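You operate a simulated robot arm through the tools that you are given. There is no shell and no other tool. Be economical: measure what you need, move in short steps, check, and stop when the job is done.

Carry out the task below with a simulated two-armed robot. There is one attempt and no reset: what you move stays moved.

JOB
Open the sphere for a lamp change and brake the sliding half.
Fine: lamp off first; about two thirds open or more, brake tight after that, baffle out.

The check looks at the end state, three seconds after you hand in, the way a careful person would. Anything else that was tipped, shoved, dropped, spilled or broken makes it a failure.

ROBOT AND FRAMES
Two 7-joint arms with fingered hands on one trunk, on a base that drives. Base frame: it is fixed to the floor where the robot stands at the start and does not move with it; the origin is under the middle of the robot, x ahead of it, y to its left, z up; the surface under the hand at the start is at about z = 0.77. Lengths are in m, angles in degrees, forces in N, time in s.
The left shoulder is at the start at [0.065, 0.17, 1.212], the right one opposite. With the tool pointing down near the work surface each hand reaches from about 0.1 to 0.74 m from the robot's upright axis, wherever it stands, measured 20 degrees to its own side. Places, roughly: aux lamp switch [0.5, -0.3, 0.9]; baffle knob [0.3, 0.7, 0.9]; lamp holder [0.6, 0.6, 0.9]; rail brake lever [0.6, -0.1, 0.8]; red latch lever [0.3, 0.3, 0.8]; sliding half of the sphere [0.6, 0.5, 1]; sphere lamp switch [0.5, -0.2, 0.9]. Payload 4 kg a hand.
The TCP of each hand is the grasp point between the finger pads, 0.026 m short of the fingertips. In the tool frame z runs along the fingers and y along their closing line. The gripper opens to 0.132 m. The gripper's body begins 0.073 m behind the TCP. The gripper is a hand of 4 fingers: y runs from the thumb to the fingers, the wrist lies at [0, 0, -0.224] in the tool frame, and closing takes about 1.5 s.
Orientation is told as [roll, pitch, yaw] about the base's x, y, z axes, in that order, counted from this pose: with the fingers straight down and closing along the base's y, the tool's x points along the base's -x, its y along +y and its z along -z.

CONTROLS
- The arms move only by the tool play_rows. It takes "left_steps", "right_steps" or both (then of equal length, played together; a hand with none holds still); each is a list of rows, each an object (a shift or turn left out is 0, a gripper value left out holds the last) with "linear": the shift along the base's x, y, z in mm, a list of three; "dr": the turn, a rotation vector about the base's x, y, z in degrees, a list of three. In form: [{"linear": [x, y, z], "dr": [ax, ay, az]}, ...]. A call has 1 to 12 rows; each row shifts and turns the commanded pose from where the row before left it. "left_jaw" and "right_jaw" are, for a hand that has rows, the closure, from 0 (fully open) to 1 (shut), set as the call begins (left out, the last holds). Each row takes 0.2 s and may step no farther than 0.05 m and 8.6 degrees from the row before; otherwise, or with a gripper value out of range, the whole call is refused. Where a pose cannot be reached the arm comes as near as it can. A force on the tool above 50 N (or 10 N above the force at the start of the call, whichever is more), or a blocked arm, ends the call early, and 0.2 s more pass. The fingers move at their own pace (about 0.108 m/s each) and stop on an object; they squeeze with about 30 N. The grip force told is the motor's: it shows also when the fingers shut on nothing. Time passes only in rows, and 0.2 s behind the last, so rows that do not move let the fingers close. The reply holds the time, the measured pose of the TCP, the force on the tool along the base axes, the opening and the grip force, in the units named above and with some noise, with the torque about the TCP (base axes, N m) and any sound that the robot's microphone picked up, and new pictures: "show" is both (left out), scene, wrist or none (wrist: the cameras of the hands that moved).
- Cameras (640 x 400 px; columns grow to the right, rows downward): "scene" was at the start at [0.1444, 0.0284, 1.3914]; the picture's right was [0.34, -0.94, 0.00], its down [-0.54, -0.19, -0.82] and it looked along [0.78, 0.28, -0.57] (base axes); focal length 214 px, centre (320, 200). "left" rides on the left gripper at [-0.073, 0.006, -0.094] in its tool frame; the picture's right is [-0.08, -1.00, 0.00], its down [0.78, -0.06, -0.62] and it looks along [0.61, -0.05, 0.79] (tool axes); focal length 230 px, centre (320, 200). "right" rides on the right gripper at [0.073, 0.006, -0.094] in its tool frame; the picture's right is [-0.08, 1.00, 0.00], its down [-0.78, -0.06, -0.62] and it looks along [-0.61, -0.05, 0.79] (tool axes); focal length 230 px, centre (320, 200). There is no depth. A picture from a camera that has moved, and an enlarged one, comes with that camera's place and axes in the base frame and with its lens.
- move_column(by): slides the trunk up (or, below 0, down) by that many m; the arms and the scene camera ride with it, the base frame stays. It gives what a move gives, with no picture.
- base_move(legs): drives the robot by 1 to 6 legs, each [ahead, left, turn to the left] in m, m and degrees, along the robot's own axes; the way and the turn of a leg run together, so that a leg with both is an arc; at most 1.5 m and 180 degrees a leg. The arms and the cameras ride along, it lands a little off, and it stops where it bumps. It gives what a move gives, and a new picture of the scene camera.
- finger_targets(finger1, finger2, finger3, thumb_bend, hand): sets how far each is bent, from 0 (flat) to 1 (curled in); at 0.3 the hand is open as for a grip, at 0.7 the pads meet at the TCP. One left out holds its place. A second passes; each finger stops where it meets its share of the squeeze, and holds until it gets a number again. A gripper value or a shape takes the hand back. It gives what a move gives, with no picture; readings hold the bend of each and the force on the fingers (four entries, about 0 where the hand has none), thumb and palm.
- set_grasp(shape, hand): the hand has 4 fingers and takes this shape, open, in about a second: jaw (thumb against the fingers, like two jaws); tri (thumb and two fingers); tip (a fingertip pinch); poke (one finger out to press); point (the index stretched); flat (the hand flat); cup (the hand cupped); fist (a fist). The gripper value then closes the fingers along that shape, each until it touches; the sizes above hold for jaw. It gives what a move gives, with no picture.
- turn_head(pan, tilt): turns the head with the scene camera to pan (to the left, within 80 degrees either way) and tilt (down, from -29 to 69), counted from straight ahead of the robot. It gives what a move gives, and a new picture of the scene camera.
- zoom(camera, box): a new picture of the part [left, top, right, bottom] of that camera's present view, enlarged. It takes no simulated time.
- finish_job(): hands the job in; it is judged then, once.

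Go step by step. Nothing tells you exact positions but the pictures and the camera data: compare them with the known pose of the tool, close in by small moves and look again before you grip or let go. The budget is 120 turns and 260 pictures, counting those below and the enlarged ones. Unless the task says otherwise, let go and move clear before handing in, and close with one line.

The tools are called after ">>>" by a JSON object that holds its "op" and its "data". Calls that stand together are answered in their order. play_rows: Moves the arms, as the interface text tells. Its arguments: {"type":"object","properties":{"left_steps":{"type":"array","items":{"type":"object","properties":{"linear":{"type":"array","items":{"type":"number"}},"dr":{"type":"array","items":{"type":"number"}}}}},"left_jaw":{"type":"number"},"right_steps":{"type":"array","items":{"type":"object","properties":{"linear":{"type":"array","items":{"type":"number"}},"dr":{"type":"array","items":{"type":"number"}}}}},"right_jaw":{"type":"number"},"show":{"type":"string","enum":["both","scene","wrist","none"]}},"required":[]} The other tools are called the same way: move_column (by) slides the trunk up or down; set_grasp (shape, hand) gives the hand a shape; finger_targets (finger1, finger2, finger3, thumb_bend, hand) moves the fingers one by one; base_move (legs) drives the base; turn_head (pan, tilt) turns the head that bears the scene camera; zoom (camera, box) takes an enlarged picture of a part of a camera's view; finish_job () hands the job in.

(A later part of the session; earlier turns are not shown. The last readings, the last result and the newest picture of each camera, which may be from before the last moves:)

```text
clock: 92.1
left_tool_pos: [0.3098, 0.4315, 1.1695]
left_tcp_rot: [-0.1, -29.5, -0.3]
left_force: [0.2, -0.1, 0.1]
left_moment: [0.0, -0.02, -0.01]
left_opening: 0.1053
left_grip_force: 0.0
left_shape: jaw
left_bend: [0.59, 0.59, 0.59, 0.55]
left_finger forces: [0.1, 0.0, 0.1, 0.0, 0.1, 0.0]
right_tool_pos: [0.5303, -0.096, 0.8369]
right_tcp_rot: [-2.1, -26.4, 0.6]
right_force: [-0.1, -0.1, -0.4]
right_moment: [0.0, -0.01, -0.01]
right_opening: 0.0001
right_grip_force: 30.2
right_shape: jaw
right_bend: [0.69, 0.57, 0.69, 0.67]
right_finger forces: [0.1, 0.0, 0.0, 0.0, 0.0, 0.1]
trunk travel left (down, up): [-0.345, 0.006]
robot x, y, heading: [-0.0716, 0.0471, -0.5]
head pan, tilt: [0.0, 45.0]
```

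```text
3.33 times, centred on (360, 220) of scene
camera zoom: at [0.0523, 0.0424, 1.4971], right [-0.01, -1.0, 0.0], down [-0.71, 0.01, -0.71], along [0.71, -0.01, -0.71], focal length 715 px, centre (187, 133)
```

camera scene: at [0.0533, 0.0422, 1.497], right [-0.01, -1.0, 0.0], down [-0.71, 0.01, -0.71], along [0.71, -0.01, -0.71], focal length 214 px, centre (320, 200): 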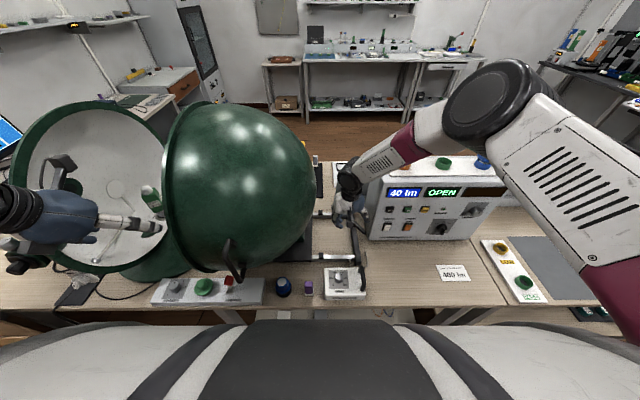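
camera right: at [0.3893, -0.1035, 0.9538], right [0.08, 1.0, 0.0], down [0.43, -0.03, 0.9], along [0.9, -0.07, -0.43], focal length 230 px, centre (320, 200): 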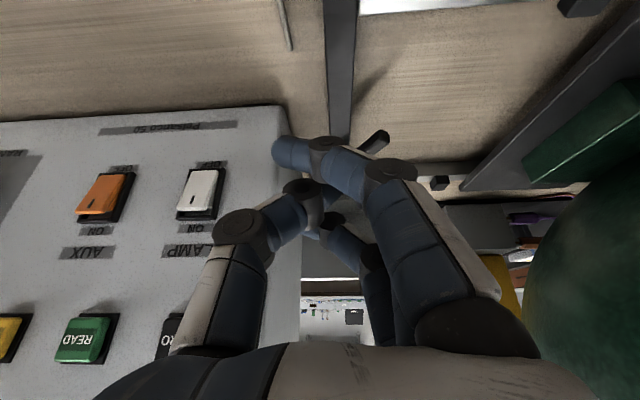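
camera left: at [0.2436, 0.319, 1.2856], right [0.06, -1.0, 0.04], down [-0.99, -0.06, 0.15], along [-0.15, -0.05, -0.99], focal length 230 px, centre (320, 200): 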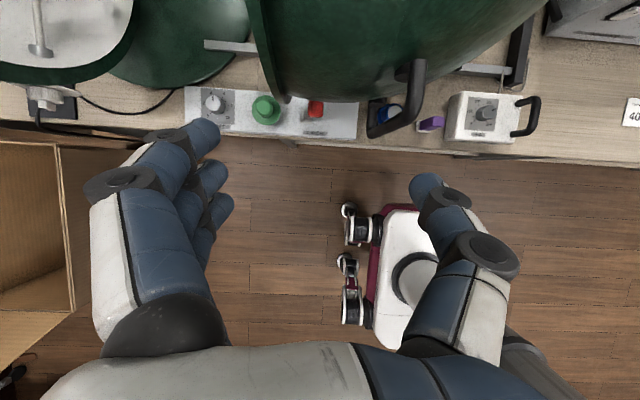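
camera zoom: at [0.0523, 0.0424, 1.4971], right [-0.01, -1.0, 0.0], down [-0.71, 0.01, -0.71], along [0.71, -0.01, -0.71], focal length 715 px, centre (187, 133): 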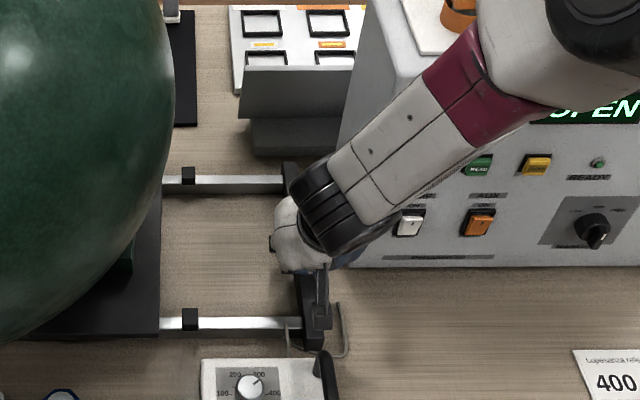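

>>> {"op": "play_rows", "data": {"right_steps": [{"linear": [2, 5, 0]}, {"linear": [2, 5, 0]}, {"linear": [2, 5, 0]}, {"linear": [2, 5, 0]}], "show": "wrist"}}

>>> {"op": "zoom", "data": {"camera": "scene", "box": [290, 160, 430, 280]}}

```text
clock: 93.1
left_tool_pos: [0.3068, 0.429, 1.169]
left_tcp_rot: [-0.2, -29.5, -0.4]
left_force: [-0.3, -0.1, -0.7]
left_moment: [-0.03, 0.01, -0.02]
left_opening: 0.1051
left_grip_force: 0.1
left_shape: jaw
left_bend: [0.59, 0.59, 0.59, 0.55]
left_finger forces: [0.0, 0.0, 0.1, 0.0, 0.1, 0.1]
right_tool_pos: [0.529, -0.0866, 0.832]
right_tcp_rot: [-2.7, -25.8, 0.4]
right_force: [-27.0, -15.5, 10.8]
right_moment: [0.09, 0.07, 0.45]
right_opening: 0.0
right_grip_force: 30.5
right_shape: jaw
right_bend: [0.69, 0.54, 0.69, 0.67]
right_finger forces: [0.0, 61.2, 0.0, 0.1, 0.1, 0.1]
trunk travel left (down, up): [-0.345, 0.006]
robot x, y, heading: [-0.069, 0.0424, -0.8]
head pan, tilt: [0.0, 45.0]
stopped in row 4 (right hand): the force on the tool passed its limit at 53 N (the readings are from after the stop); the commanded pose is now the measured one
camera right: at [0.4229, -0.0776, 0.8863], right [0.09, 1.0, -0.01], down [0.44, -0.03, 0.9], along [0.9, -0.08, -0.44], focal length 230 px, centre (320, 200)
```

right: 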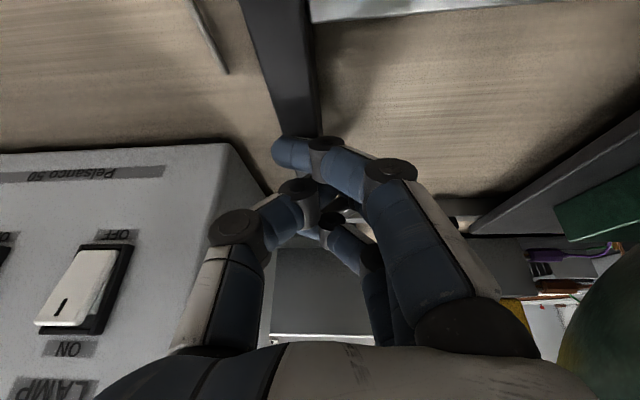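

```text
3.33 times, centred on (360, 220) of scene
camera zoom: at [0.0492, 0.0407, 1.4972], right [-0.01, -1.0, 0.0], down [-0.71, 0.01, -0.71], along [0.71, -0.01, -0.71], focal length 715 px, centre (187, 133)
```

zoom: 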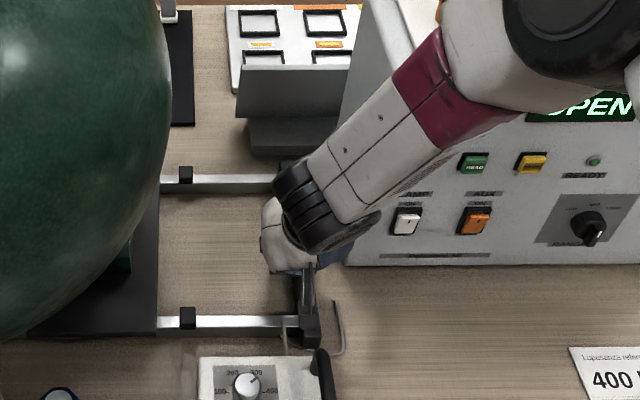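

A hard stop at >50 N. Back off and look at the lever.

>>> {"op": "play_rows", "data": {"right_steps": [{"linear": [-8, -8, 0]}, {"linear": [-12, -15, 5]}, {"linear": [-20, -10, 20]}, {"linear": [-20, 0, 30]}, {"linear": [-10, -20, 30]}, {"linear": [0, -30, 30]}, {"linear": [0, -30, 20]}], "show": "none"}}

>>> {"op": "zoom", "data": {"camera": "scene", "box": [290, 160, 430, 280]}}

```text
clock: 94.7
left_tool_pos: [0.3095, 0.4282, 1.17]
left_tcp_rot: [0.0, -29.6, -0.4]
left_force: [0.0, 0.4, 0.6]
left_moment: [-0.02, 0.04, 0.0]
left_opening: 0.1055
left_grip_force: 0.1
left_shape: jaw
left_bend: [0.59, 0.59, 0.59, 0.55]
left_finger forces: [0.0, 0.1, 0.0, 0.0, 0.0, 0.0]
right_tool_pos: [0.4662, -0.1957, 0.9675]
right_tcp_rot: [-2.4, -26.2, 0.4]
right_force: [0.2, -0.5, -0.4]
right_moment: [0.03, 0.03, 0.02]
right_opening: 0.0
right_grip_force: 29.7
right_shape: jaw
right_bend: [0.69, 0.55, 0.69, 0.67]
right_finger forces: [0.0, 0.1, 0.1, 0.0, 0.0, 0.1]
trunk travel left (down, up): [-0.345, 0.006]
robot x, y, heading: [-0.0695, 0.045, -0.5]
head pan, tilt: [0.0, 45.0]
```

```text
3.33 times, centred on (360, 220) of scene
camera zoom: at [0.0512, 0.0404, 1.4971], right [-0.01, -1.0, 0.0], down [-0.71, 0.01, -0.71], along [0.71, -0.01, -0.71], focal length 715 px, centre (187, 133)
```

zoom: 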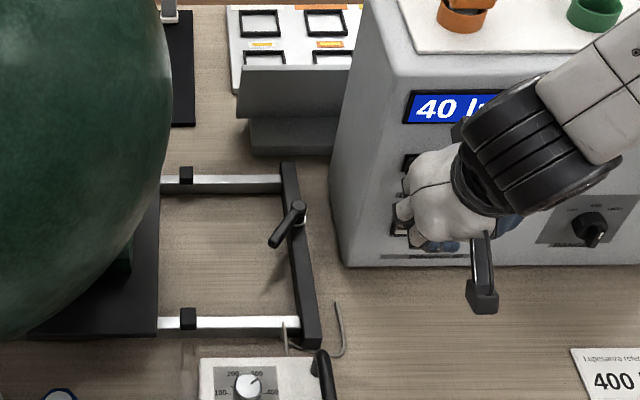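

The lever turned ~65–70° and needed rising force. I'll give one more well-directed push at the tip, slightly higher to avoid the bar, to ensure it's tight.

>>> {"op": "play_rows", "data": {"right_steps": [{"linear": [0, 30, -20], "dr": [2, 0, 0]}, {"linear": [10, 30, -25]}, {"linear": [15, 20, -25]}, {"linear": [15, 2, -25]}, {"linear": [15, 0, -24]}], "show": "wrist"}}

>>> {"op": "zoom", "data": {"camera": "scene", "box": [290, 160, 430, 280]}}

```text
clock: 95.9
left_tool_pos: [0.3105, 0.4312, 1.1674]
left_tcp_rot: [-0.2, -29.4, -0.4]
left_force: [0.0, -0.2, 0.4]
left_moment: [0.01, 0.0, 0.0]
left_opening: 0.1055
left_grip_force: 0.2
left_shape: jaw
left_bend: [0.59, 0.59, 0.59, 0.55]
left_finger forces: [0.1, 0.0, 0.0, 0.0, 0.0, 0.0]
right_tool_pos: [0.5201, -0.1148, 0.8504]
right_tcp_rot: [-0.2, -26.0, -0.6]
right_force: [-0.3, 0.2, 1.1]
right_moment: [0.03, 0.02, 0.01]
right_opening: 0.0
right_grip_force: 30.0
right_shape: jaw
right_bend: [0.69, 0.55, 0.69, 0.67]
right_finger forces: [0.0, 0.0, 0.0, 0.0, 0.0, 0.0]
trunk travel left (down, up): [-0.345, 0.006]
robot x, y, heading: [-0.0673, 0.048, -0.3]
head pan, tilt: [0.0, 45.0]
camera right: at [0.414, -0.1067, 0.9038], right [0.08, 1.0, 0.03], down [0.43, -0.06, 0.9], along [0.9, -0.06, -0.44], focal length 230 px, centre (320, 200)
```

right: 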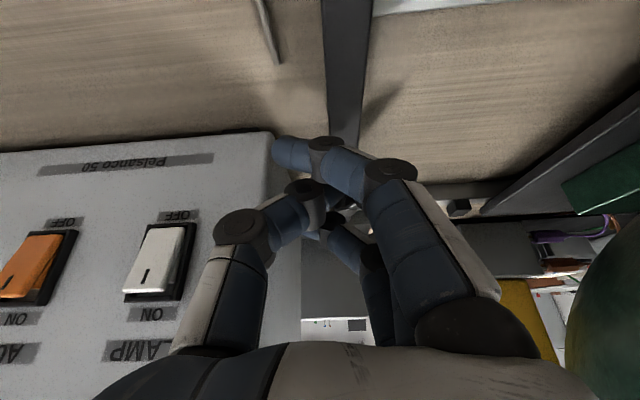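

```text
3.33 times, centred on (360, 220) of scene
camera zoom: at [0.0523, 0.0419, 1.497], right [-0.01, -1.0, 0.0], down [-0.71, 0.01, -0.71], along [0.71, -0.01, -0.71], focal length 715 px, centre (187, 133)
```

zoom: 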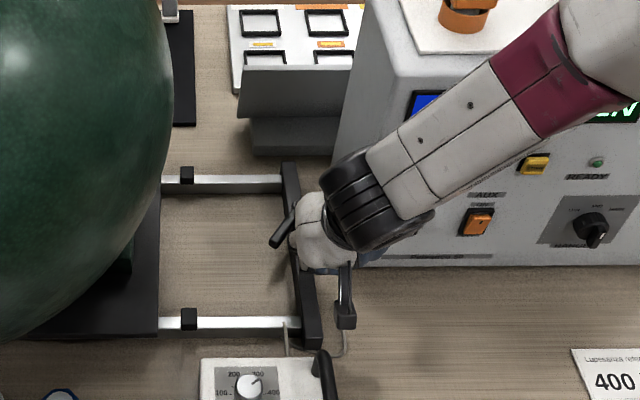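

>>> {"op": "play_rows", "data": {"right_steps": [{"linear": [0, 6, 0]}, {"linear": [0, 6, 0]}, {"linear": [0, 6, 0]}, {"linear": [0, 5, 0]}, {"linear": [0, 5, 0]}, {"linear": [0, 5, 0]}, {"linear": [0, 5, 0]}], "show": "none"}}

>>> {"op": "zoom", "data": {"camera": "scene", "box": [290, 160, 430, 280]}}

```text
clock: 97.5
left_tool_pos: [0.3103, 0.4292, 1.1695]
left_tcp_rot: [-0.1, -29.4, -0.4]
left_force: [0.1, 0.8, -0.3]
left_moment: [0.01, 0.05, -0.01]
left_opening: 0.1052
left_grip_force: 0.1
left_shape: jaw
left_bend: [0.59, 0.59, 0.59, 0.55]
left_finger forces: [0.0, 0.1, 0.0, 0.0, 0.0, 0.0]
right_tool_pos: [0.5185, -0.0777, 0.8508]
right_tcp_rot: [-0.4, -26.0, -0.6]
right_force: [-0.9, -0.2, 0.4]
right_moment: [0.0, 0.0, -0.02]
right_opening: 0.0001
right_grip_force: 29.8
right_shape: jaw
right_bend: [0.69, 0.55, 0.69, 0.67]
right_finger forces: [0.1, 0.0, 0.0, 0.0, 0.0, 0.0]
trunk travel left (down, up): [-0.345, 0.006]
robot x, y, heading: [-0.0675, 0.0456, -0.6]
head pan, tilt: [0.0, 45.0]
```

```text
3.33 times, centred on (360, 220) of scene
camera zoom: at [0.0518, 0.0418, 1.4971], right [-0.01, -1.0, 0.0], down [-0.71, 0.01, -0.71], along [0.71, -0.01, -0.71], focal length 715 px, centre (187, 133)
```

zoom: 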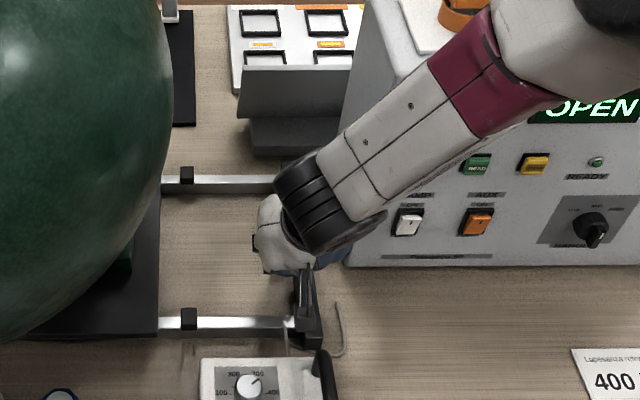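

>>> {"op": "play_rows", "data": {"right_steps": [{"linear": [1, 6, 0]}, {"linear": [1, 6, 0]}, {"linear": [1, 6, 0]}, {"linear": [2, 6, 0]}, {"linear": [2, 6, 0]}], "show": "none"}}

>>> {"op": "zoom", "data": {"camera": "scene", "box": [290, 160, 430, 280]}}

```text
clock: 98.7
left_tool_pos: [0.3099, 0.4305, 1.1696]
left_tcp_rot: [-0.1, -29.4, -0.4]
left_force: [-0.6, -0.6, -0.4]
left_moment: [0.0, 0.0, -0.03]
left_opening: 0.1054
left_grip_force: 0.1
left_shape: jaw
left_bend: [0.59, 0.59, 0.59, 0.55]
left_finger forces: [0.0, 0.0, 0.1, 0.0, 0.0, 0.0]
right_tool_pos: [0.5261, -0.0461, 0.851]
right_tcp_rot: [-0.3, -26.1, -0.5]
right_force: [0.7, -0.8, -0.6]
right_moment: [-0.01, -0.03, 0.02]
right_opening: 0.0001
right_grip_force: 29.9
right_shape: jaw
right_bend: [0.69, 0.55, 0.69, 0.67]
right_finger forces: [0.0, 0.1, 0.0, 0.1, 0.0, 0.0]
trunk travel left (down, up): [-0.345, 0.006]
robot x, y, heading: [-0.0667, 0.0451, -0.3]
head pan, tilt: [0.0, 45.0]
```

```text
3.33 times, centred on (360, 220) of scene
camera zoom: at [0.0518, 0.0419, 1.497], right [-0.01, -1.0, 0.0], down [-0.71, 0.01, -0.71], along [0.71, -0.01, -0.71], focal length 715 px, centre (187, 133)
```

zoom: 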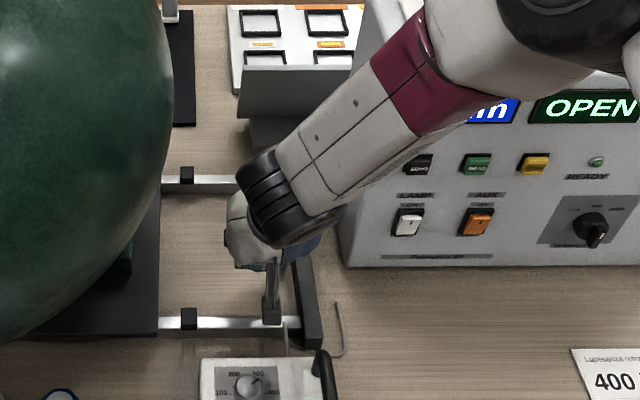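

>>> {"op": "play_rows", "data": {"right_steps": [{"linear": [-20, 0, 10]}, {"linear": [-20, 0, 25]}, {"linear": [-10, 0, 30]}, {"linear": [0, -20, 30]}], "show": "wrist"}}

>>> {"op": "zoom", "data": {"camera": "scene", "box": [290, 160, 430, 280]}}

```text
clock: 99.7
left_tool_pos: [0.3096, 0.4306, 1.1691]
left_tcp_rot: [-0.1, -29.5, -0.4]
left_force: [-1.5, -0.5, 0.0]
left_moment: [-0.01, 0.0, 0.0]
left_opening: 0.1053
left_grip_force: 0.1
left_shape: jaw
left_bend: [0.59, 0.59, 0.59, 0.55]
left_finger forces: [0.0, 0.0, 0.0, 0.0, 0.0, 0.1]
right_tool_pos: [0.4769, -0.0689, 0.9479]
right_tcp_rot: [-0.3, -26.0, -0.6]
right_force: [-1.1, 0.8, -0.2]
right_moment: [-0.01, -0.04, -0.03]
right_opening: 0.0001
right_grip_force: 30.1
right_shape: jaw
right_bend: [0.69, 0.55, 0.69, 0.67]
right_finger forces: [0.0, 0.0, 0.0, 0.1, 0.0, 0.0]
trunk travel left (down, up): [-0.345, 0.006]
robot x, y, heading: [-0.0642, 0.0431, -0.2]
head pan, tilt: [0.0, 45.0]
camera right: at [0.3705, -0.0613, 0.9992], right [0.08, 1.0, 0.03], down [0.43, -0.06, 0.9], along [0.9, -0.06, -0.44], focal length 230 px, centre (320, 200)
```

right: 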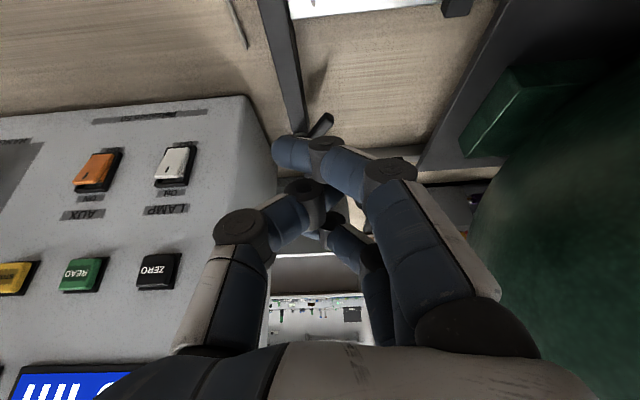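

```text
3.33 times, centred on (360, 220) of scene
camera zoom: at [0.0515, 0.0405, 1.4971], right [-0.01, -1.0, 0.0], down [-0.71, 0.01, -0.71], along [0.71, -0.01, -0.71], focal length 715 px, centre (187, 133)
```

zoom: 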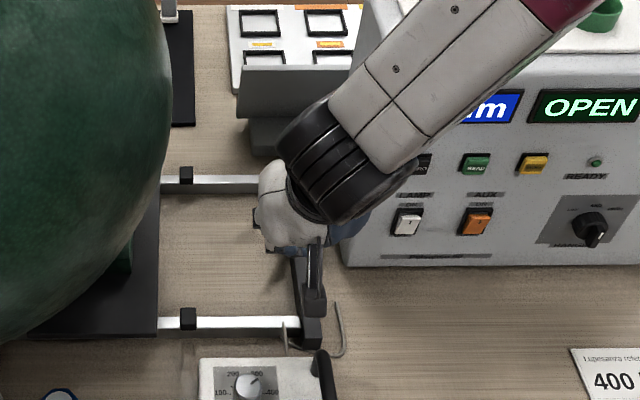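

The last pass went over the lever: it sits lower (~0.81). It still points at ~142–150°. I'll repeat lower and with more tilt, pushing perpendicular to the lever.

>>> {"op": "play_rows", "data": {"right_steps": [{"linear": [10, -10, -10], "dr": [0, -5, 0]}, {"linear": [15, -10, -20], "dr": [0, -4, 0]}, {"linear": [20, -6, -25]}, {"linear": [15, 0, -30]}, {"linear": [3, 0, -32]}], "show": "wrist"}}

>>> {"op": "zoom", "data": {"camera": "scene", "box": [290, 160, 430, 280]}}

```text
clock: 100.9
left_tool_pos: [0.3066, 0.4275, 1.1706]
left_tcp_rot: [-0.1, -29.5, -0.5]
left_force: [-0.4, -0.3, -0.3]
left_moment: [0.0, 0.03, 0.02]
left_opening: 0.1055
left_grip_force: 0.1
left_shape: jaw
left_bend: [0.59, 0.59, 0.59, 0.55]
left_finger forces: [0.1, 0.0, 0.0, 0.0, 0.0, 0.0]
right_tool_pos: [0.5371, -0.0996, 0.828]
right_tcp_rot: [-0.2, -35.1, -0.8]
right_force: [-18.5, -17.5, 16.6]
right_moment: [0.19, -0.07, 0.29]
right_opening: 0.0002
right_grip_force: 29.7
right_shape: jaw
right_bend: [0.69, 0.56, 0.69, 0.68]
right_finger forces: [0.0, 19.8, 0.1, 0.1, 0.0, 0.0]
trunk travel left (down, up): [-0.345, 0.006]
robot x, y, heading: [-0.0725, 0.0428, -0.7]
head pan, tilt: [0.0, 45.0]
camera right: at [0.4223, -0.0911, 0.8633], right [0.08, 1.0, 0.04], down [0.29, -0.06, 0.96], along [0.95, -0.06, -0.29], focal length 230 px, centre (320, 200)
```

right: 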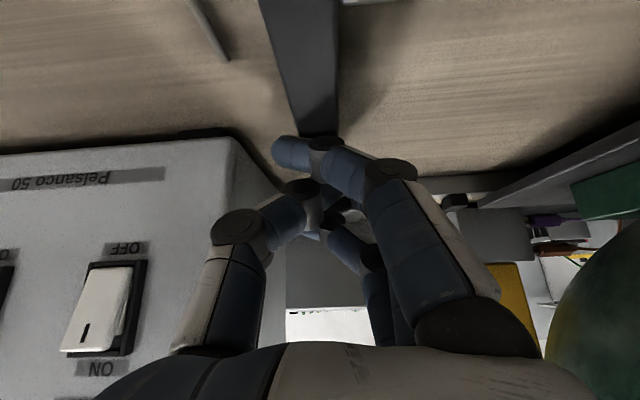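

```text
3.33 times, centred on (360, 220) of scene
camera zoom: at [0.0478, 0.0386, 1.4976], right [-0.01, -1.0, 0.0], down [-0.71, 0.01, -0.71], along [0.71, -0.01, -0.71], focal length 715 px, centre (187, 133)
```

zoom: 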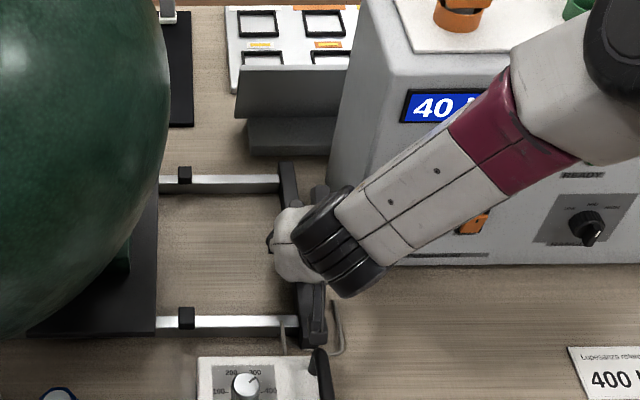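

Contact with the lever (reaction perpendicular to it). Push further in the (+x,+y) direction.

>>> {"op": "play_rows", "data": {"right_steps": [{"linear": [2, 4, 0]}, {"linear": [2, 4, 0]}, {"linear": [2, 4, 0]}, {"linear": [2, 4, 0]}, {"linear": [2, 4, 0]}], "show": "wrist"}}

>>> {"op": "zoom", "data": {"camera": "scene", "box": [290, 160, 430, 280]}}

```text
clock: 101.4
left_tool_pos: [0.3075, 0.4287, 1.1701]
left_tcp_rot: [-0.1, -29.7, -0.7]
left_force: [0.1, 1.0, -0.3]
left_moment: [0.0, -0.02, 0.0]
left_opening: 0.1052
left_grip_force: 0.0
left_shape: jaw
left_bend: [0.59, 0.59, 0.59, 0.55]
left_finger forces: [0.0, 0.0, 0.0, 0.0, 0.1, 0.0]
right_tool_pos: [0.536, -0.0981, 0.8275]
right_tcp_rot: [-0.8, -35.3, -0.9]
right_force: [-23.7, -18.8, 26.3]
right_moment: [0.43, -0.31, 0.71]
right_opening: 0.0
right_grip_force: 29.3
right_shape: jaw
right_bend: [0.69, 0.55, 0.69, 0.72]
right_finger forces: [0.0, 33.7, 0.0, 0.0, 0.0, 0.0]
trunk travel left (down, up): [-0.345, 0.006]
robot x, y, heading: [-0.0677, 0.0419, -0.7]
head pan, tilt: [0.0, 45.0]
stopped in row 2 (right hand): the force on the tool passed its limit at 53 N (the readings are from after the stop); the commanded pose is now the measured one
camera right: at [0.4225, -0.0885, 0.8633], right [0.09, 1.0, 0.03], down [0.29, -0.06, 0.96], along [0.95, -0.07, -0.29], focal length 230 px, centre (320, 200)
```

right: 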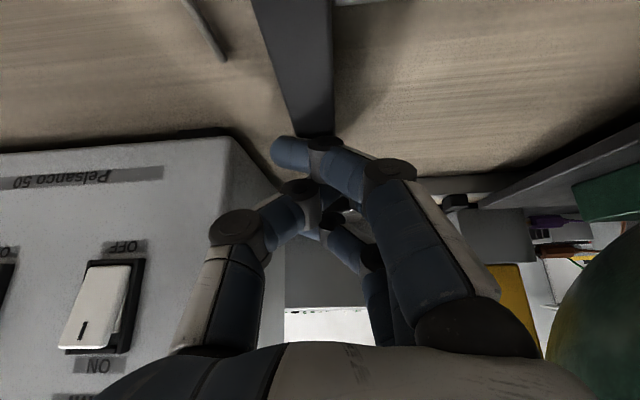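

```text
3.33 times, centred on (360, 220) of scene
camera zoom: at [0.0456, 0.0406, 1.4977], right [-0.01, -1.0, 0.0], down [-0.7, 0.01, -0.71], along [0.71, -0.01, -0.7], focal length 715 px, centre (187, 133)
```

zoom: 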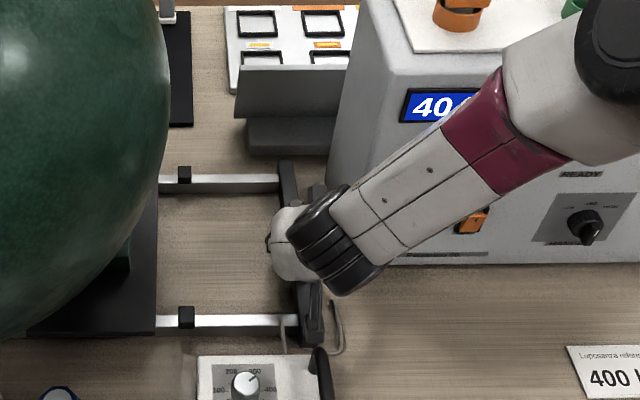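

The lever doesn't budge at >50 N: it's at its tight end. Back off, then test the brake by lightly pressing the dome toward +y.

>>> {"op": "play_rows", "data": {"right_steps": [{"linear": [-8, -6, 4]}, {"linear": [-20, 0, 20]}, {"linear": [-15, 0, 40]}, {"linear": [0, 10, 40]}, {"linear": [5, 25, 35], "dr": [0, 4, 0]}, {"linear": [15, 20, 10], "dr": [0, 4, 0]}, {"linear": [20, 0, 0]}], "show": "scene"}}

>>> {"op": "zoom", "data": {"camera": "scene", "box": [250, 120, 430, 280]}}

```text
clock: 103.0
left_tool_pos: [0.3105, 0.4297, 1.1693]
left_tcp_rot: [-0.1, -29.5, -0.5]
left_force: [-0.3, 0.1, -0.5]
left_moment: [-0.02, 0.0, -0.03]
left_opening: 0.1055
left_grip_force: 0.0
left_shape: jaw
left_bend: [0.59, 0.59, 0.59, 0.55]
left_finger forces: [0.0, 0.0, 0.1, 0.1, 0.0, 0.0]
right_tool_pos: [0.5394, -0.0459, 0.975]
right_tcp_rot: [-0.6, -26.9, -0.8]
right_force: [0.1, -0.3, -1.1]
right_moment: [-0.03, 0.02, 0.01]
right_opening: 0.0
right_grip_force: 30.1
right_shape: jaw
right_bend: [0.69, 0.54, 0.69, 0.72]
right_finger forces: [0.1, 0.0, 0.0, 0.0, 0.1, 0.0]
trunk travel left (down, up): [-0.345, 0.006]
robot x, y, heading: [-0.0678, 0.0436, -0.4]
head pan, tilt: [0.0, 45.0]
camera scene: at [0.0517, 0.0406, 1.497], right [-0.01, -1.0, 0.0], down [-0.71, 0.01, -0.71], along [0.71, -0.01, -0.71], focal length 214 px, centre (320, 200)
```

scene: 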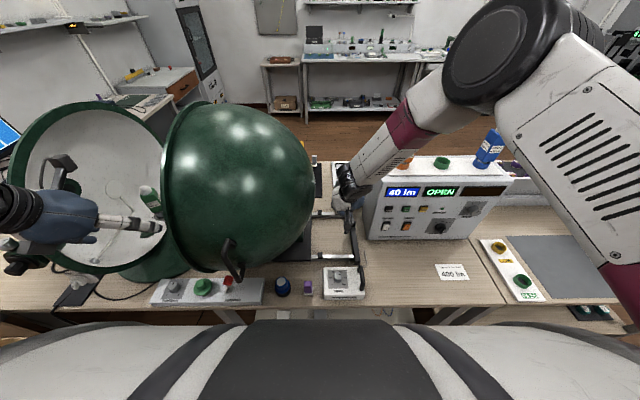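

```text
2.50 times, centred on (340, 200) of scene
camera zoom: at [0.0517, 0.0406, 1.497], right [-0.01, -1.0, 0.0], down [-0.71, 0.01, -0.71], along [0.71, -0.01, -0.71], focal length 536 px, centre (270, 200)
```

zoom: 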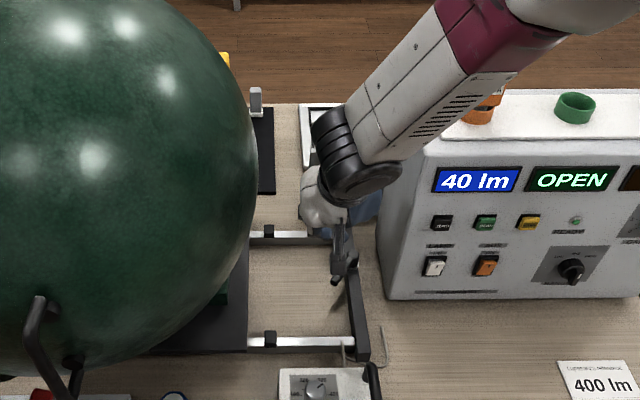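

>>> {"op": "play_rows", "data": {"right_steps": [{"linear": [2, 10, 2]}, {"linear": [2, 10, 2]}, {"linear": [2, 10, 2]}, {"linear": [2, 10, 2]}], "show": "none"}}

>>> {"op": "play_rows", "data": {"right_steps": [{"linear": [0, 6, 0]}, {"linear": [0, 6, 0]}, {"linear": [0, 6, 0]}, {"linear": [0, 4, 0]}], "show": "scene"}}

```text
clock: 104.0
left_tool_pos: [0.3107, 0.4302, 1.1683]
left_tcp_rot: [-0.2, -29.3, -0.5]
left_force: [-0.9, 0.9, 0.0]
left_moment: [0.03, -0.02, 0.01]
left_opening: 0.1052
left_grip_force: 0.0
left_shape: jaw
left_bend: [0.59, 0.59, 0.59, 0.55]
left_finger forces: [0.0, 0.0, 0.0, 0.1, 0.0, 0.1]
right_tool_pos: [0.544, -0.0059, 0.9834]
right_tcp_rot: [-0.6, -27.0, -0.6]
right_force: [0.4, -0.2, -0.5]
right_moment: [-0.02, -0.01, -0.01]
right_opening: 0.0
right_grip_force: 29.7
right_shape: jaw
right_bend: [0.69, 0.54, 0.69, 0.72]
right_finger forces: [0.0, 0.1, 0.1, 0.0, 0.1, 0.0]
trunk travel left (down, up): [-0.345, 0.006]
robot x, y, heading: [-0.0728, 0.0435, -0.4]
head pan, tilt: [0.0, 45.0]
```

```text
clock: 105.0
left_tool_pos: [0.3098, 0.4294, 1.1694]
left_tcp_rot: [-0.2, -29.5, -0.6]
left_force: [-0.6, 0.7, 0.3]
left_moment: [0.03, -0.02, -0.01]
left_opening: 0.1053
left_grip_force: 0.0
left_shape: jaw
left_bend: [0.59, 0.59, 0.59, 0.55]
left_finger forces: [0.0, 0.0, 0.1, 0.1, 0.0, 0.0]
right_tool_pos: [0.5463, 0.0091, 0.9841]
right_tcp_rot: [-0.2, -27.0, -1.9]
right_force: [-1.6, -5.4, -0.3]
right_moment: [0.07, -0.03, 0.13]
right_opening: 0.0
right_grip_force: 30.2
right_shape: jaw
right_bend: [0.69, 0.54, 0.69, 0.68]
right_finger forces: [0.0, 5.5, 0.0, 0.0, 0.1, 0.0]
trunk travel left (down, up): [-0.345, 0.006]
robot x, y, heading: [-0.0724, 0.0418, -0.7]
head pan, tilt: [0.0, 45.0]
camera scene: at [0.0511, 0.0403, 1.4971], right [-0.01, -1.0, 0.0], down [-0.71, 0.01, -0.71], along [0.71, -0.01, -0.71], focal length 214 px, centre (320, 200)
```

scene: 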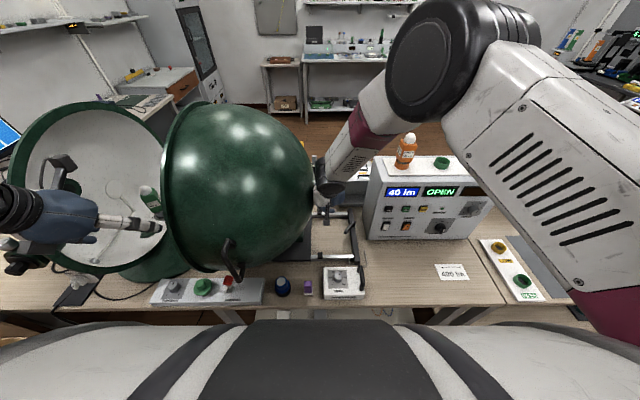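

The dome resists without moving, so the brake holds. Retract the right hand and now look at the baffle.

>>> {"op": "play_rows", "data": {"right_steps": [{"linear": [0, -15, 0]}, {"linear": [-10, -25, 5]}, {"linear": [-25, -25, 15]}, {"linear": [-30, -30, 20]}, {"linear": [-30, -30, 20]}, {"linear": [-30, -30, 20]}, {"linear": [-20, -30, 10]}, {"linear": [-10, -30, 10]}], "show": "none"}}

>>> {"op": "zoom", "data": {"camera": "scene", "box": [0, 90, 340, 300]}}

>>> {"op": "zoom", "data": {"camera": "scene", "box": [290, 160, 430, 280]}}

```text
clock: 106.8
left_tool_pos: [0.311, 0.429, 1.1698]
left_tcp_rot: [-0.1, -29.6, -0.5]
left_force: [-1.1, 0.5, -0.2]
left_moment: [-0.02, -0.01, 0.0]
left_opening: 0.1051
left_grip_force: 0.0
left_shape: jaw
left_bend: [0.59, 0.59, 0.59, 0.55]
left_finger forces: [0.0, 0.0, 0.1, 0.0, 0.0, 0.1]
right_tool_pos: [0.3861, -0.1985, 1.0803]
right_tcp_rot: [-0.6, -26.9, -0.7]
right_force: [0.1, -0.2, 0.0]
right_moment: [-0.02, 0.0, 0.01]
right_opening: 0.0002
right_grip_force: 29.9
right_shape: jaw
right_bend: [0.69, 0.54, 0.69, 0.68]
right_finger forces: [0.0, 0.1, 0.0, 0.1, 0.0, 0.1]
trunk travel left (down, up): [-0.345, 0.006]
robot x, y, heading: [-0.0697, 0.0415, -0.6]
head pan, tilt: [0.0, 45.0]
```

```text
1.88 times, centred on (170, 195) of scene
camera zoom: at [0.0505, 0.0401, 1.4971], right [-0.01, -1.0, 0.0], down [-0.71, 0.01, -0.71], along [0.71, -0.01, -0.71], focal length 404 px, centre (602, 209)
```

zoom: 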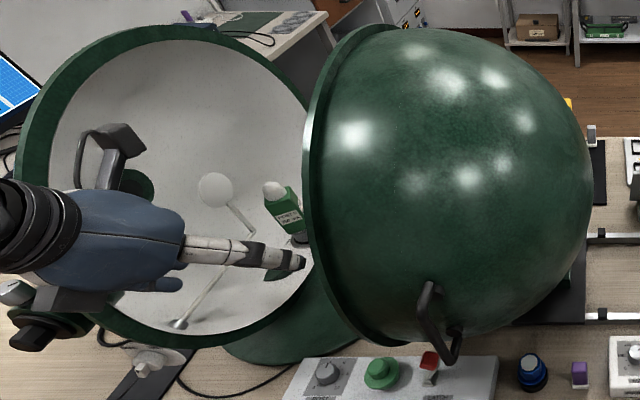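

```text
3.33 times, centred on (360, 220) of scene
camera zoom: at [0.0505, 0.0401, 1.4971], right [-0.01, -1.0, 0.0], down [-0.71, 0.01, -0.71], along [0.71, -0.01, -0.71], focal length 715 px, centre (187, 133)
```

zoom: 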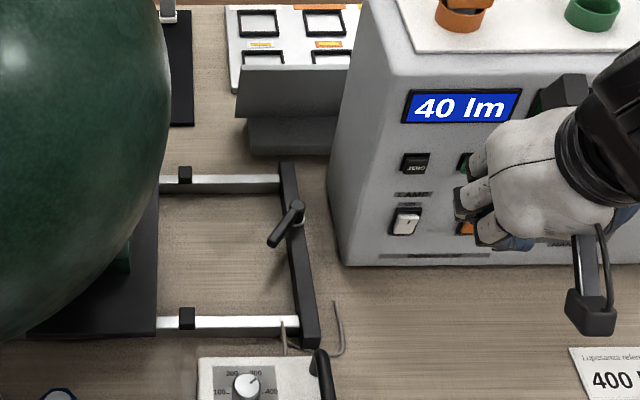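

Inside, the baffle is the white disc on a rod attached to the front knob. I'll drive back and left to face the knob and its dial.

>>> {"op": "base_move", "data": {"legs": [[-0.14, 0, 0], [0, 0.36, 0]]}}

>>> {"op": "turn_head", "data": {"pan": 35, "tilt": 35}}

```text
clock: 111.5
left_tool_pos: [0.1687, 0.7951, 1.1684]
left_tcp_rot: [-0.2, -29.3, -0.4]
left_force: [-0.1, 0.4, -0.1]
left_moment: [0.01, -0.02, 0.02]
left_opening: 0.1052
left_grip_force: 0.0
left_shape: jaw
left_bend: [0.59, 0.59, 0.59, 0.55]
left_finger forces: [0.1, 0.0, 0.0, 0.0, 0.0, 0.0]
right_tool_pos: [0.2466, 0.168, 1.0788]
right_tcp_rot: [-0.7, -26.9, -0.5]
right_force: [0.0, -0.1, 1.0]
right_moment: [0.01, -0.01, 0.03]
right_opening: 0.0
right_grip_force: 29.8
right_shape: jaw
right_bend: [0.69, 0.54, 0.69, 0.68]
right_finger forces: [0.1, 0.0, 0.0, 0.1, 0.1, 0.0]
trunk travel left (down, up): [-0.345, 0.006]
robot x, y, heading: [-0.2113, 0.4083, -0.2]
head pan, tilt: [0.0, 45.0]
camera scene: at [-0.089, 0.4066, 1.4971], right [-0.01, -1.0, 0.0], down [-0.71, 0.01, -0.71], along [0.71, -0.01, -0.71], focal length 214 px, centre (320, 200)
```

scene: 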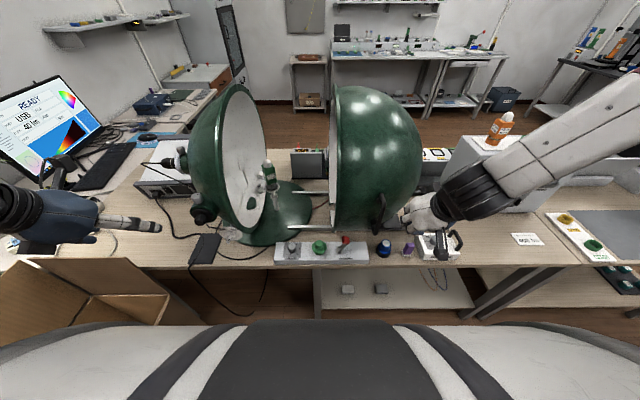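

```text
clock: 112.5
left_tool_pos: [0.1686, 0.7966, 1.1687]
left_tcp_rot: [-0.2, -29.4, -0.3]
left_force: [-0.7, -0.1, 0.1]
left_moment: [-0.02, -0.01, 0.01]
left_opening: 0.1054
left_grip_force: 0.1
left_shape: jaw
left_bend: [0.59, 0.59, 0.59, 0.55]
left_finger forces: [0.0, 0.0, 0.1, 0.1, 0.0, 0.0]
right_tool_pos: [0.2464, 0.1692, 1.0812]
right_tcp_rot: [-0.7, -26.9, -0.5]
right_force: [0.6, 0.0, 0.7]
right_moment: [0.0, 0.0, 0.01]
right_opening: 0.0002
right_grip_force: 30.4
right_shape: jaw
right_bend: [0.69, 0.54, 0.69, 0.68]
right_finger forces: [0.1, 0.1, 0.0, 0.0, 0.1, 0.0]
trunk travel left (down, up): [-0.345, 0.006]
robot x, y, heading: [-0.2109, 0.4072, -0.4]
head pan, tilt: [35.0, 35.0]
camera scene: at [-0.0978, 0.457, 1.5118], right [0.57, -0.82, 0.0], down [-0.47, -0.33, -0.82], along [0.67, 0.46, -0.57], focal length 214 px, centre (320, 200)
```

scene: 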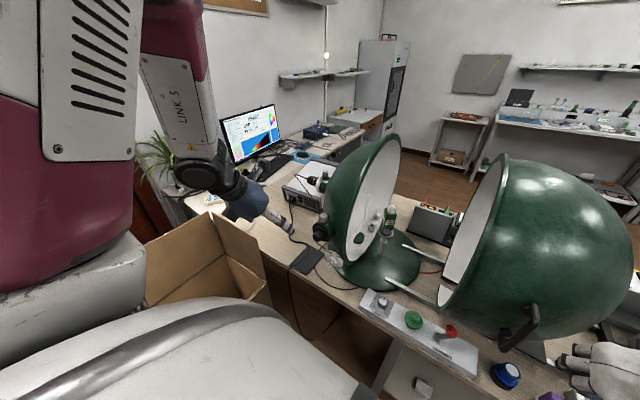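

Move the right hand away from the handle and zoom on the knob.

>>> {"op": "play_rows", "data": {"right_steps": [{"linear": [0, -30, 10]}, {"linear": [0, -30, 20]}, {"linear": [0, -30, 20]}], "show": "none"}}

>>> {"op": "zoom", "data": {"camera": "scene", "box": [295, 205, 395, 285]}}

```text
clock: 113.3
left_tool_pos: [0.1683, 0.7959, 1.1677]
left_tcp_rot: [0.0, -29.5, -0.3]
left_force: [0.6, -0.5, 0.9]
left_moment: [0.01, 0.0, -0.02]
left_opening: 0.1052
left_grip_force: 0.0
left_shape: jaw
left_bend: [0.59, 0.59, 0.59, 0.55]
left_finger forces: [0.0, 0.0, 0.1, 0.0, 0.1, 0.0]
right_tool_pos: [0.2466, 0.0755, 1.1301]
right_tcp_rot: [-0.7, -26.9, -0.6]
right_force: [0.5, -0.7, 0.5]
right_moment: [0.0, 0.01, 0.0]
right_opening: 0.0
right_grip_force: 29.7
right_shape: jaw
right_bend: [0.69, 0.54, 0.69, 0.68]
right_finger forces: [0.1, 0.0, 0.1, 0.0, 0.0, 0.0]
trunk travel left (down, up): [-0.345, 0.006]
robot x, y, heading: [-0.216, 0.4066, -0.4]
head pan, tilt: [35.0, 35.0]
```

```text
5.00 times, centred on (345, 245) of scene
camera zoom: at [-0.0987, 0.4566, 1.512], right [0.57, -0.82, 0.0], down [-0.47, -0.33, -0.82], along [0.67, 0.47, -0.57], focal length 1072 px, centre (195, -25)
```

zoom: 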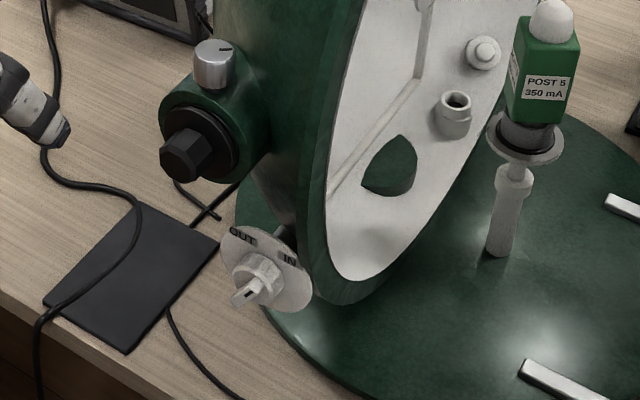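

The dial shows OUT at upper left and IN at upper right. Zoom more closely.

>>> {"op": "zoom", "data": {"camera": "scene", "box": [328, 247, 362, 270]}}

```text
16.00 times, centred on (345, 258) of scene
camera zoom: at [-0.0987, 0.4566, 1.512], right [0.57, -0.82, 0.0], down [-0.47, -0.33, -0.82], along [0.67, 0.47, -0.57], focal length 3432 px, centre (-80, -736)
```

zoom: 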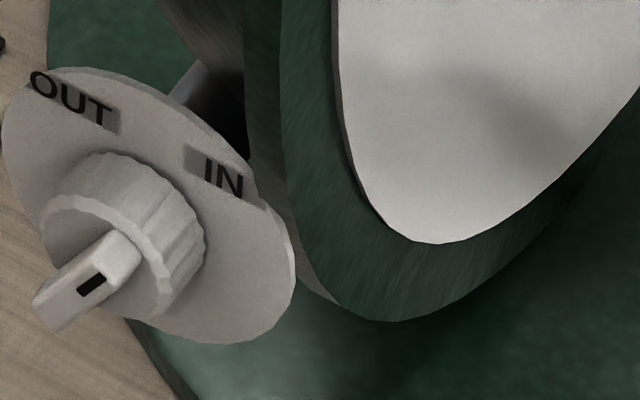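

OUT is on the left, IN on the right; the knob axis is along -x at about (0.30,0.691,0.938). I'll reposition: bring the left hand inward, drive back, and lower the trunk so the hand can point straight at the knob.

>>> {"op": "play_rows", "data": {"left_steps": [{"linear": [0, -30, 0]}, {"linear": [0, -30, 0]}, {"linear": [0, -30, 0]}, {"linear": [0, -30, 0]}], "show": "none"}}

>>> {"op": "base_move", "data": {"legs": [[-0.155, 0.06, 0]]}}

>>> {"op": "move_column", "data": {"by": -0.2}}

>>> {"op": "turn_head", "data": {"pan": 25, "tilt": 30}}

>>> {"op": "zoom", "data": {"camera": "scene", "box": [290, 180, 390, 260]}}

```text
clock: 114.3
left_tool_pos: [0.2076, 0.692, 1.1729]
left_tcp_rot: [-0.3, -29.1, -0.2]
left_force: [0.2, 0.3, -0.5]
left_moment: [0.01, 0.01, 0.02]
left_opening: 0.105
left_grip_force: 0.1
left_shape: jaw
left_bend: [0.59, 0.59, 0.59, 0.55]
left_finger forces: [0.0, 0.1, 0.1, 0.0, 0.1, 0.0]
left hand out of reach, approached as far as the arm can: row 1, 2, 3, 4
right_tool_pos: [0.2465, 0.0763, 1.1298]
right_tcp_rot: [-0.6, -26.9, -0.5]
right_force: [0.4, 0.0, 0.3]
right_moment: [0.0, 0.01, -0.01]
right_opening: 0.0001
right_grip_force: 29.9
right_shape: jaw
right_bend: [0.69, 0.54, 0.69, 0.68]
right_finger forces: [0.0, 0.0, 0.1, 0.0, 0.0, 0.1]
trunk travel left (down, up): [-0.345, 0.006]
robot x, y, heading: [-0.2084, 0.4071, -0.3]
head pan, tilt: [35.0, 35.0]
```

```text
clock: 115.7
left_tool_pos: [0.0539, 0.7546, 1.1749]
left_tcp_rot: [-0.2, -29.3, -0.3]
left_force: [-0.8, -0.9, -0.2]
left_moment: [-0.01, -0.01, -0.01]
left_opening: 0.1053
left_grip_force: 0.0
left_shape: jaw
left_bend: [0.59, 0.59, 0.59, 0.55]
left_finger forces: [0.1, 0.0, 0.0, 0.0, 0.0, 0.0]
right_tool_pos: [0.0921, 0.137, 1.1304]
right_tcp_rot: [-0.7, -26.9, -0.4]
right_force: [0.0, -0.9, 0.0]
right_moment: [0.04, -0.01, 0.03]
right_opening: 0.0
right_grip_force: 30.5
right_shape: jaw
right_bend: [0.69, 0.54, 0.69, 0.68]
right_finger forces: [0.0, 0.0, 0.0, 0.1, 0.0, 0.0]
trunk travel left (down, up): [-0.345, 0.006]
robot x, y, heading: [-0.3633, 0.4675, -0.4]
head pan, tilt: [35.0, 35.0]
camera scene: at [-0.2508, 0.5183, 1.5187], right [0.57, -0.82, 0.0], down [-0.42, -0.29, -0.86], along [0.71, 0.49, -0.51], focal length 214 px, centre (320, 200)
```

scene: 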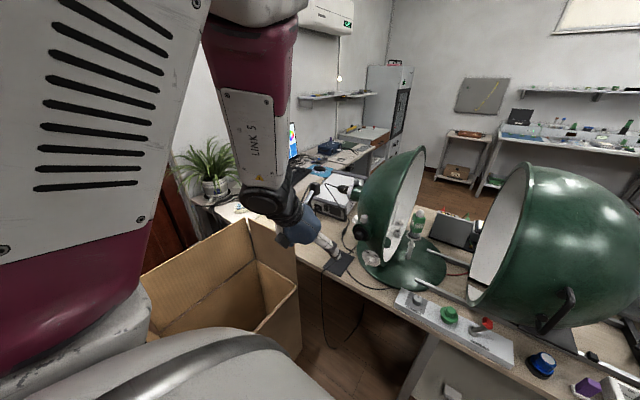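

```text
clock: 117.9
left_tool_pos: [0.067, 0.7532, 0.8963]
left_tcp_rot: [-0.3, -17.0, -0.3]
left_force: [-0.5, 0.7, -0.9]
left_moment: [0.0, -0.04, 0.03]
left_opening: 0.1054
left_grip_force: 0.1
left_shape: jaw
left_bend: [0.59, 0.59, 0.59, 0.55]
left_finger forces: [0.0, 0.1, 0.1, 0.0, 0.0, 0.1]
right_tool_pos: [0.0957, 0.1364, 0.9037]
right_tcp_rot: [-0.7, -22.8, -0.4]
right_force: [0.1, -0.3, 0.1]
right_moment: [-0.05, -0.05, 0.0]
right_opening: 0.0
right_grip_force: 30.2
right_shape: jaw
right_bend: [0.69, 0.54, 0.69, 0.68]
right_finger forces: [0.0, 0.0, 0.0, 0.0, 0.0, 0.1]
trunk travel left (down, up): [-0.145, 0.206]
robot x, y, heading: [-0.3626, 0.467, -0.4]
head pan, tilt: [35.0, 35.0]
```

```text
clock: 118.6
left_tool_pos: [0.0664, 0.753, 0.8946]
left_tcp_rot: [-0.1, -16.9, -0.3]
left_force: [-0.2, -0.2, -0.2]
left_moment: [-0.01, -0.01, 0.02]
left_opening: 0.1055
left_grip_force: 0.1
left_shape: jaw
left_bend: [0.59, 0.59, 0.59, 0.55]
left_finger forces: [0.1, 0.1, 0.0, 0.1, 0.0, 0.0]
right_tool_pos: [0.0962, 0.136, 0.9029]
right_tcp_rot: [-0.8, -22.8, -0.4]
right_force: [0.0, 0.5, 0.9]
right_moment: [-0.02, 0.0, 0.01]
right_opening: 0.0
right_grip_force: 30.0
right_shape: jaw
right_bend: [0.69, 0.54, 0.69, 0.68]
right_finger forces: [0.0, 0.0, 0.0, 0.0, 0.1, 0.1]
trunk travel left (down, up): [-0.145, 0.206]
robot x, y, heading: [-0.3621, 0.4672, -0.4]
head pan, tilt: [25.0, 30.0]
camera scene: at [-0.1612, 0.5038, 1.3154], right [0.42, -0.91, 0.0], down [-0.45, -0.21, -0.87], along [0.79, 0.36, -0.5], focal length 214 px, centre (320, 200)
```

scene: 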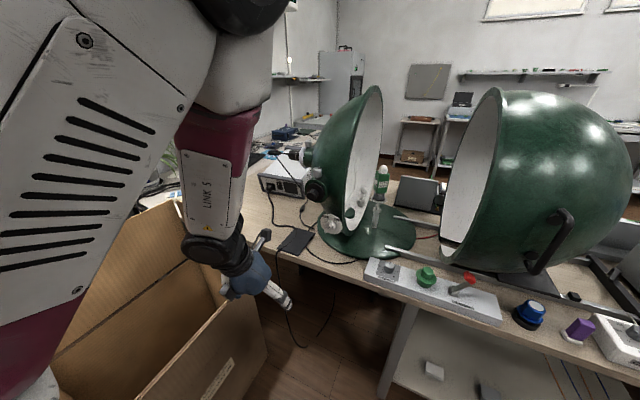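

```text
5.00 times, centred on (340, 220) of scene
camera zoom: at [-0.1612, 0.5038, 1.3154], right [0.42, -0.91, 0.0], down [-0.45, -0.21, -0.87], along [0.79, 0.36, -0.5], focal length 1072 px, centre (220, 100)
```

zoom: 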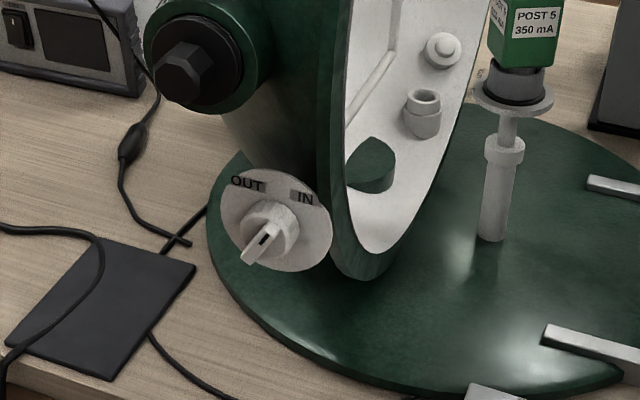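

Zoom more on the dial's pointer.

>>> {"op": "zoom", "data": {"camera": "scene", "box": [315, 210, 347, 236]}}

```text
15.38 times, centred on (331, 223) of scene
camera zoom: at [-0.1612, 0.5038, 1.3154], right [0.42, -0.91, 0.0], down [-0.45, -0.21, -0.87], along [0.79, 0.36, -0.5], focal length 3300 px, centre (151, -154)
```

zoom: 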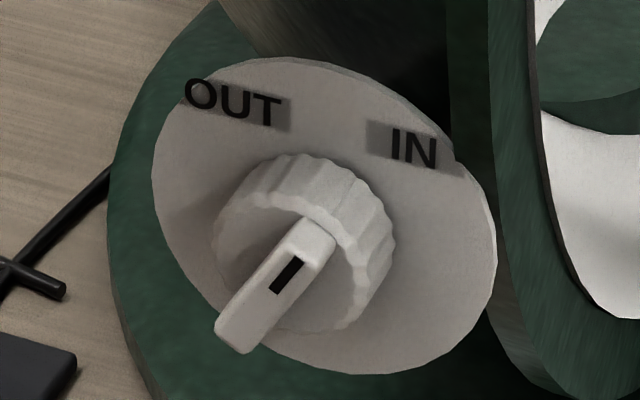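

The pointer ridge points to IN (upper right). I need to turn it ~90° counter‑clockwise (as seen from the front) to OUT. First orient the left hand to point along +x.

>>> {"op": "play_rows", "data": {"left_steps": [{"linear": [12, -5, 15], "dr": [0, -8, 0]}, {"linear": [15, -6, 15], "dr": [0, -8, 0]}, {"linear": [15, -7, 12], "dr": [0, -8, 0]}, {"linear": [15, -7, 12], "dr": [0, -8, 0]}, {"linear": [15, -7, 12], "dr": [0, -8, 0]}, {"linear": [15, -7, 10], "dr": [0, -8, 0]}, {"linear": [15, -7, 8], "dr": [0, -8, 0]}, {"linear": [15, -8, 5], "dr": [0, -8, 0]}, {"linear": [12, -8, 0], "dr": [0, -8, 0]}]}}

```text
clock: 120.6
left_tool_pos: [0.2384, 0.7966, 1.1234]
left_tcp_rot: [-47.3, -85.9, 48.1]
left_force: [-0.4, 0.6, 0.1]
left_moment: [0.01, -0.02, 0.01]
left_opening: 0.1052
left_grip_force: 0.0
left_shape: jaw
left_bend: [0.59, 0.59, 0.59, 0.55]
left_finger forces: [0.0, 0.0, 0.1, 0.0, 0.1, 0.0]
left hand out of reach, approached as far as the arm can: row 1, 2, 3, 4, 6, 7, 8, 9
right_tool_pos: [0.096, 0.1369, 0.9028]
right_tcp_rot: [-0.6, -22.8, -0.3]
right_force: [0.2, -0.7, -0.3]
right_moment: [0.03, 0.01, -0.01]
right_opening: 0.0002
right_grip_force: 30.4
right_shape: jaw
right_bend: [0.69, 0.54, 0.69, 0.68]
right_finger forces: [0.0, 0.0, 0.0, 0.0, 0.1, 0.0]
trunk travel left (down, up): [-0.145, 0.206]
robot x, y, heading: [-0.3672, 0.467, -0.6]
head pan, tilt: [25.0, 30.0]
camera scene: at [-0.1611, 0.5036, 1.3154], right [0.42, -0.91, 0.0], down [-0.45, -0.21, -0.87], along [0.79, 0.36, -0.5], focal length 214 px, centre (320, 200)
camera left: at [0.1479, 0.8052, 1.1997], right [0.02, -0.99, 0.13], down [-0.65, -0.11, -0.75], along [0.76, -0.07, -0.65], focal length 230 px, centre (320, 200)
```

scene: 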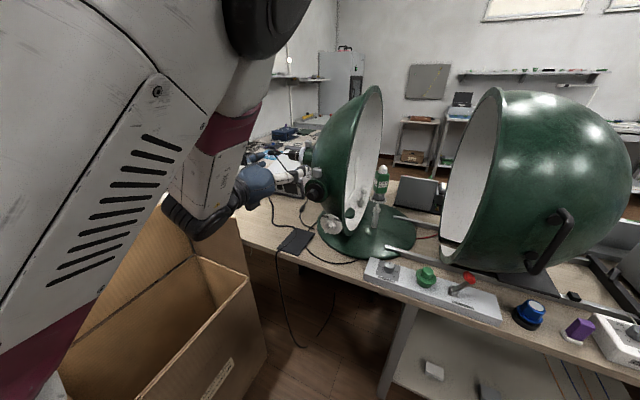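
left: 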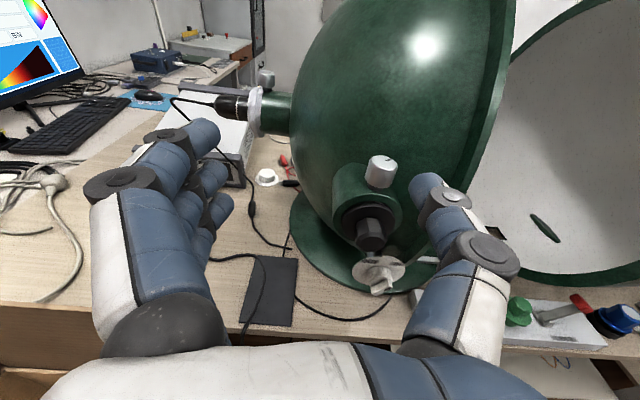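

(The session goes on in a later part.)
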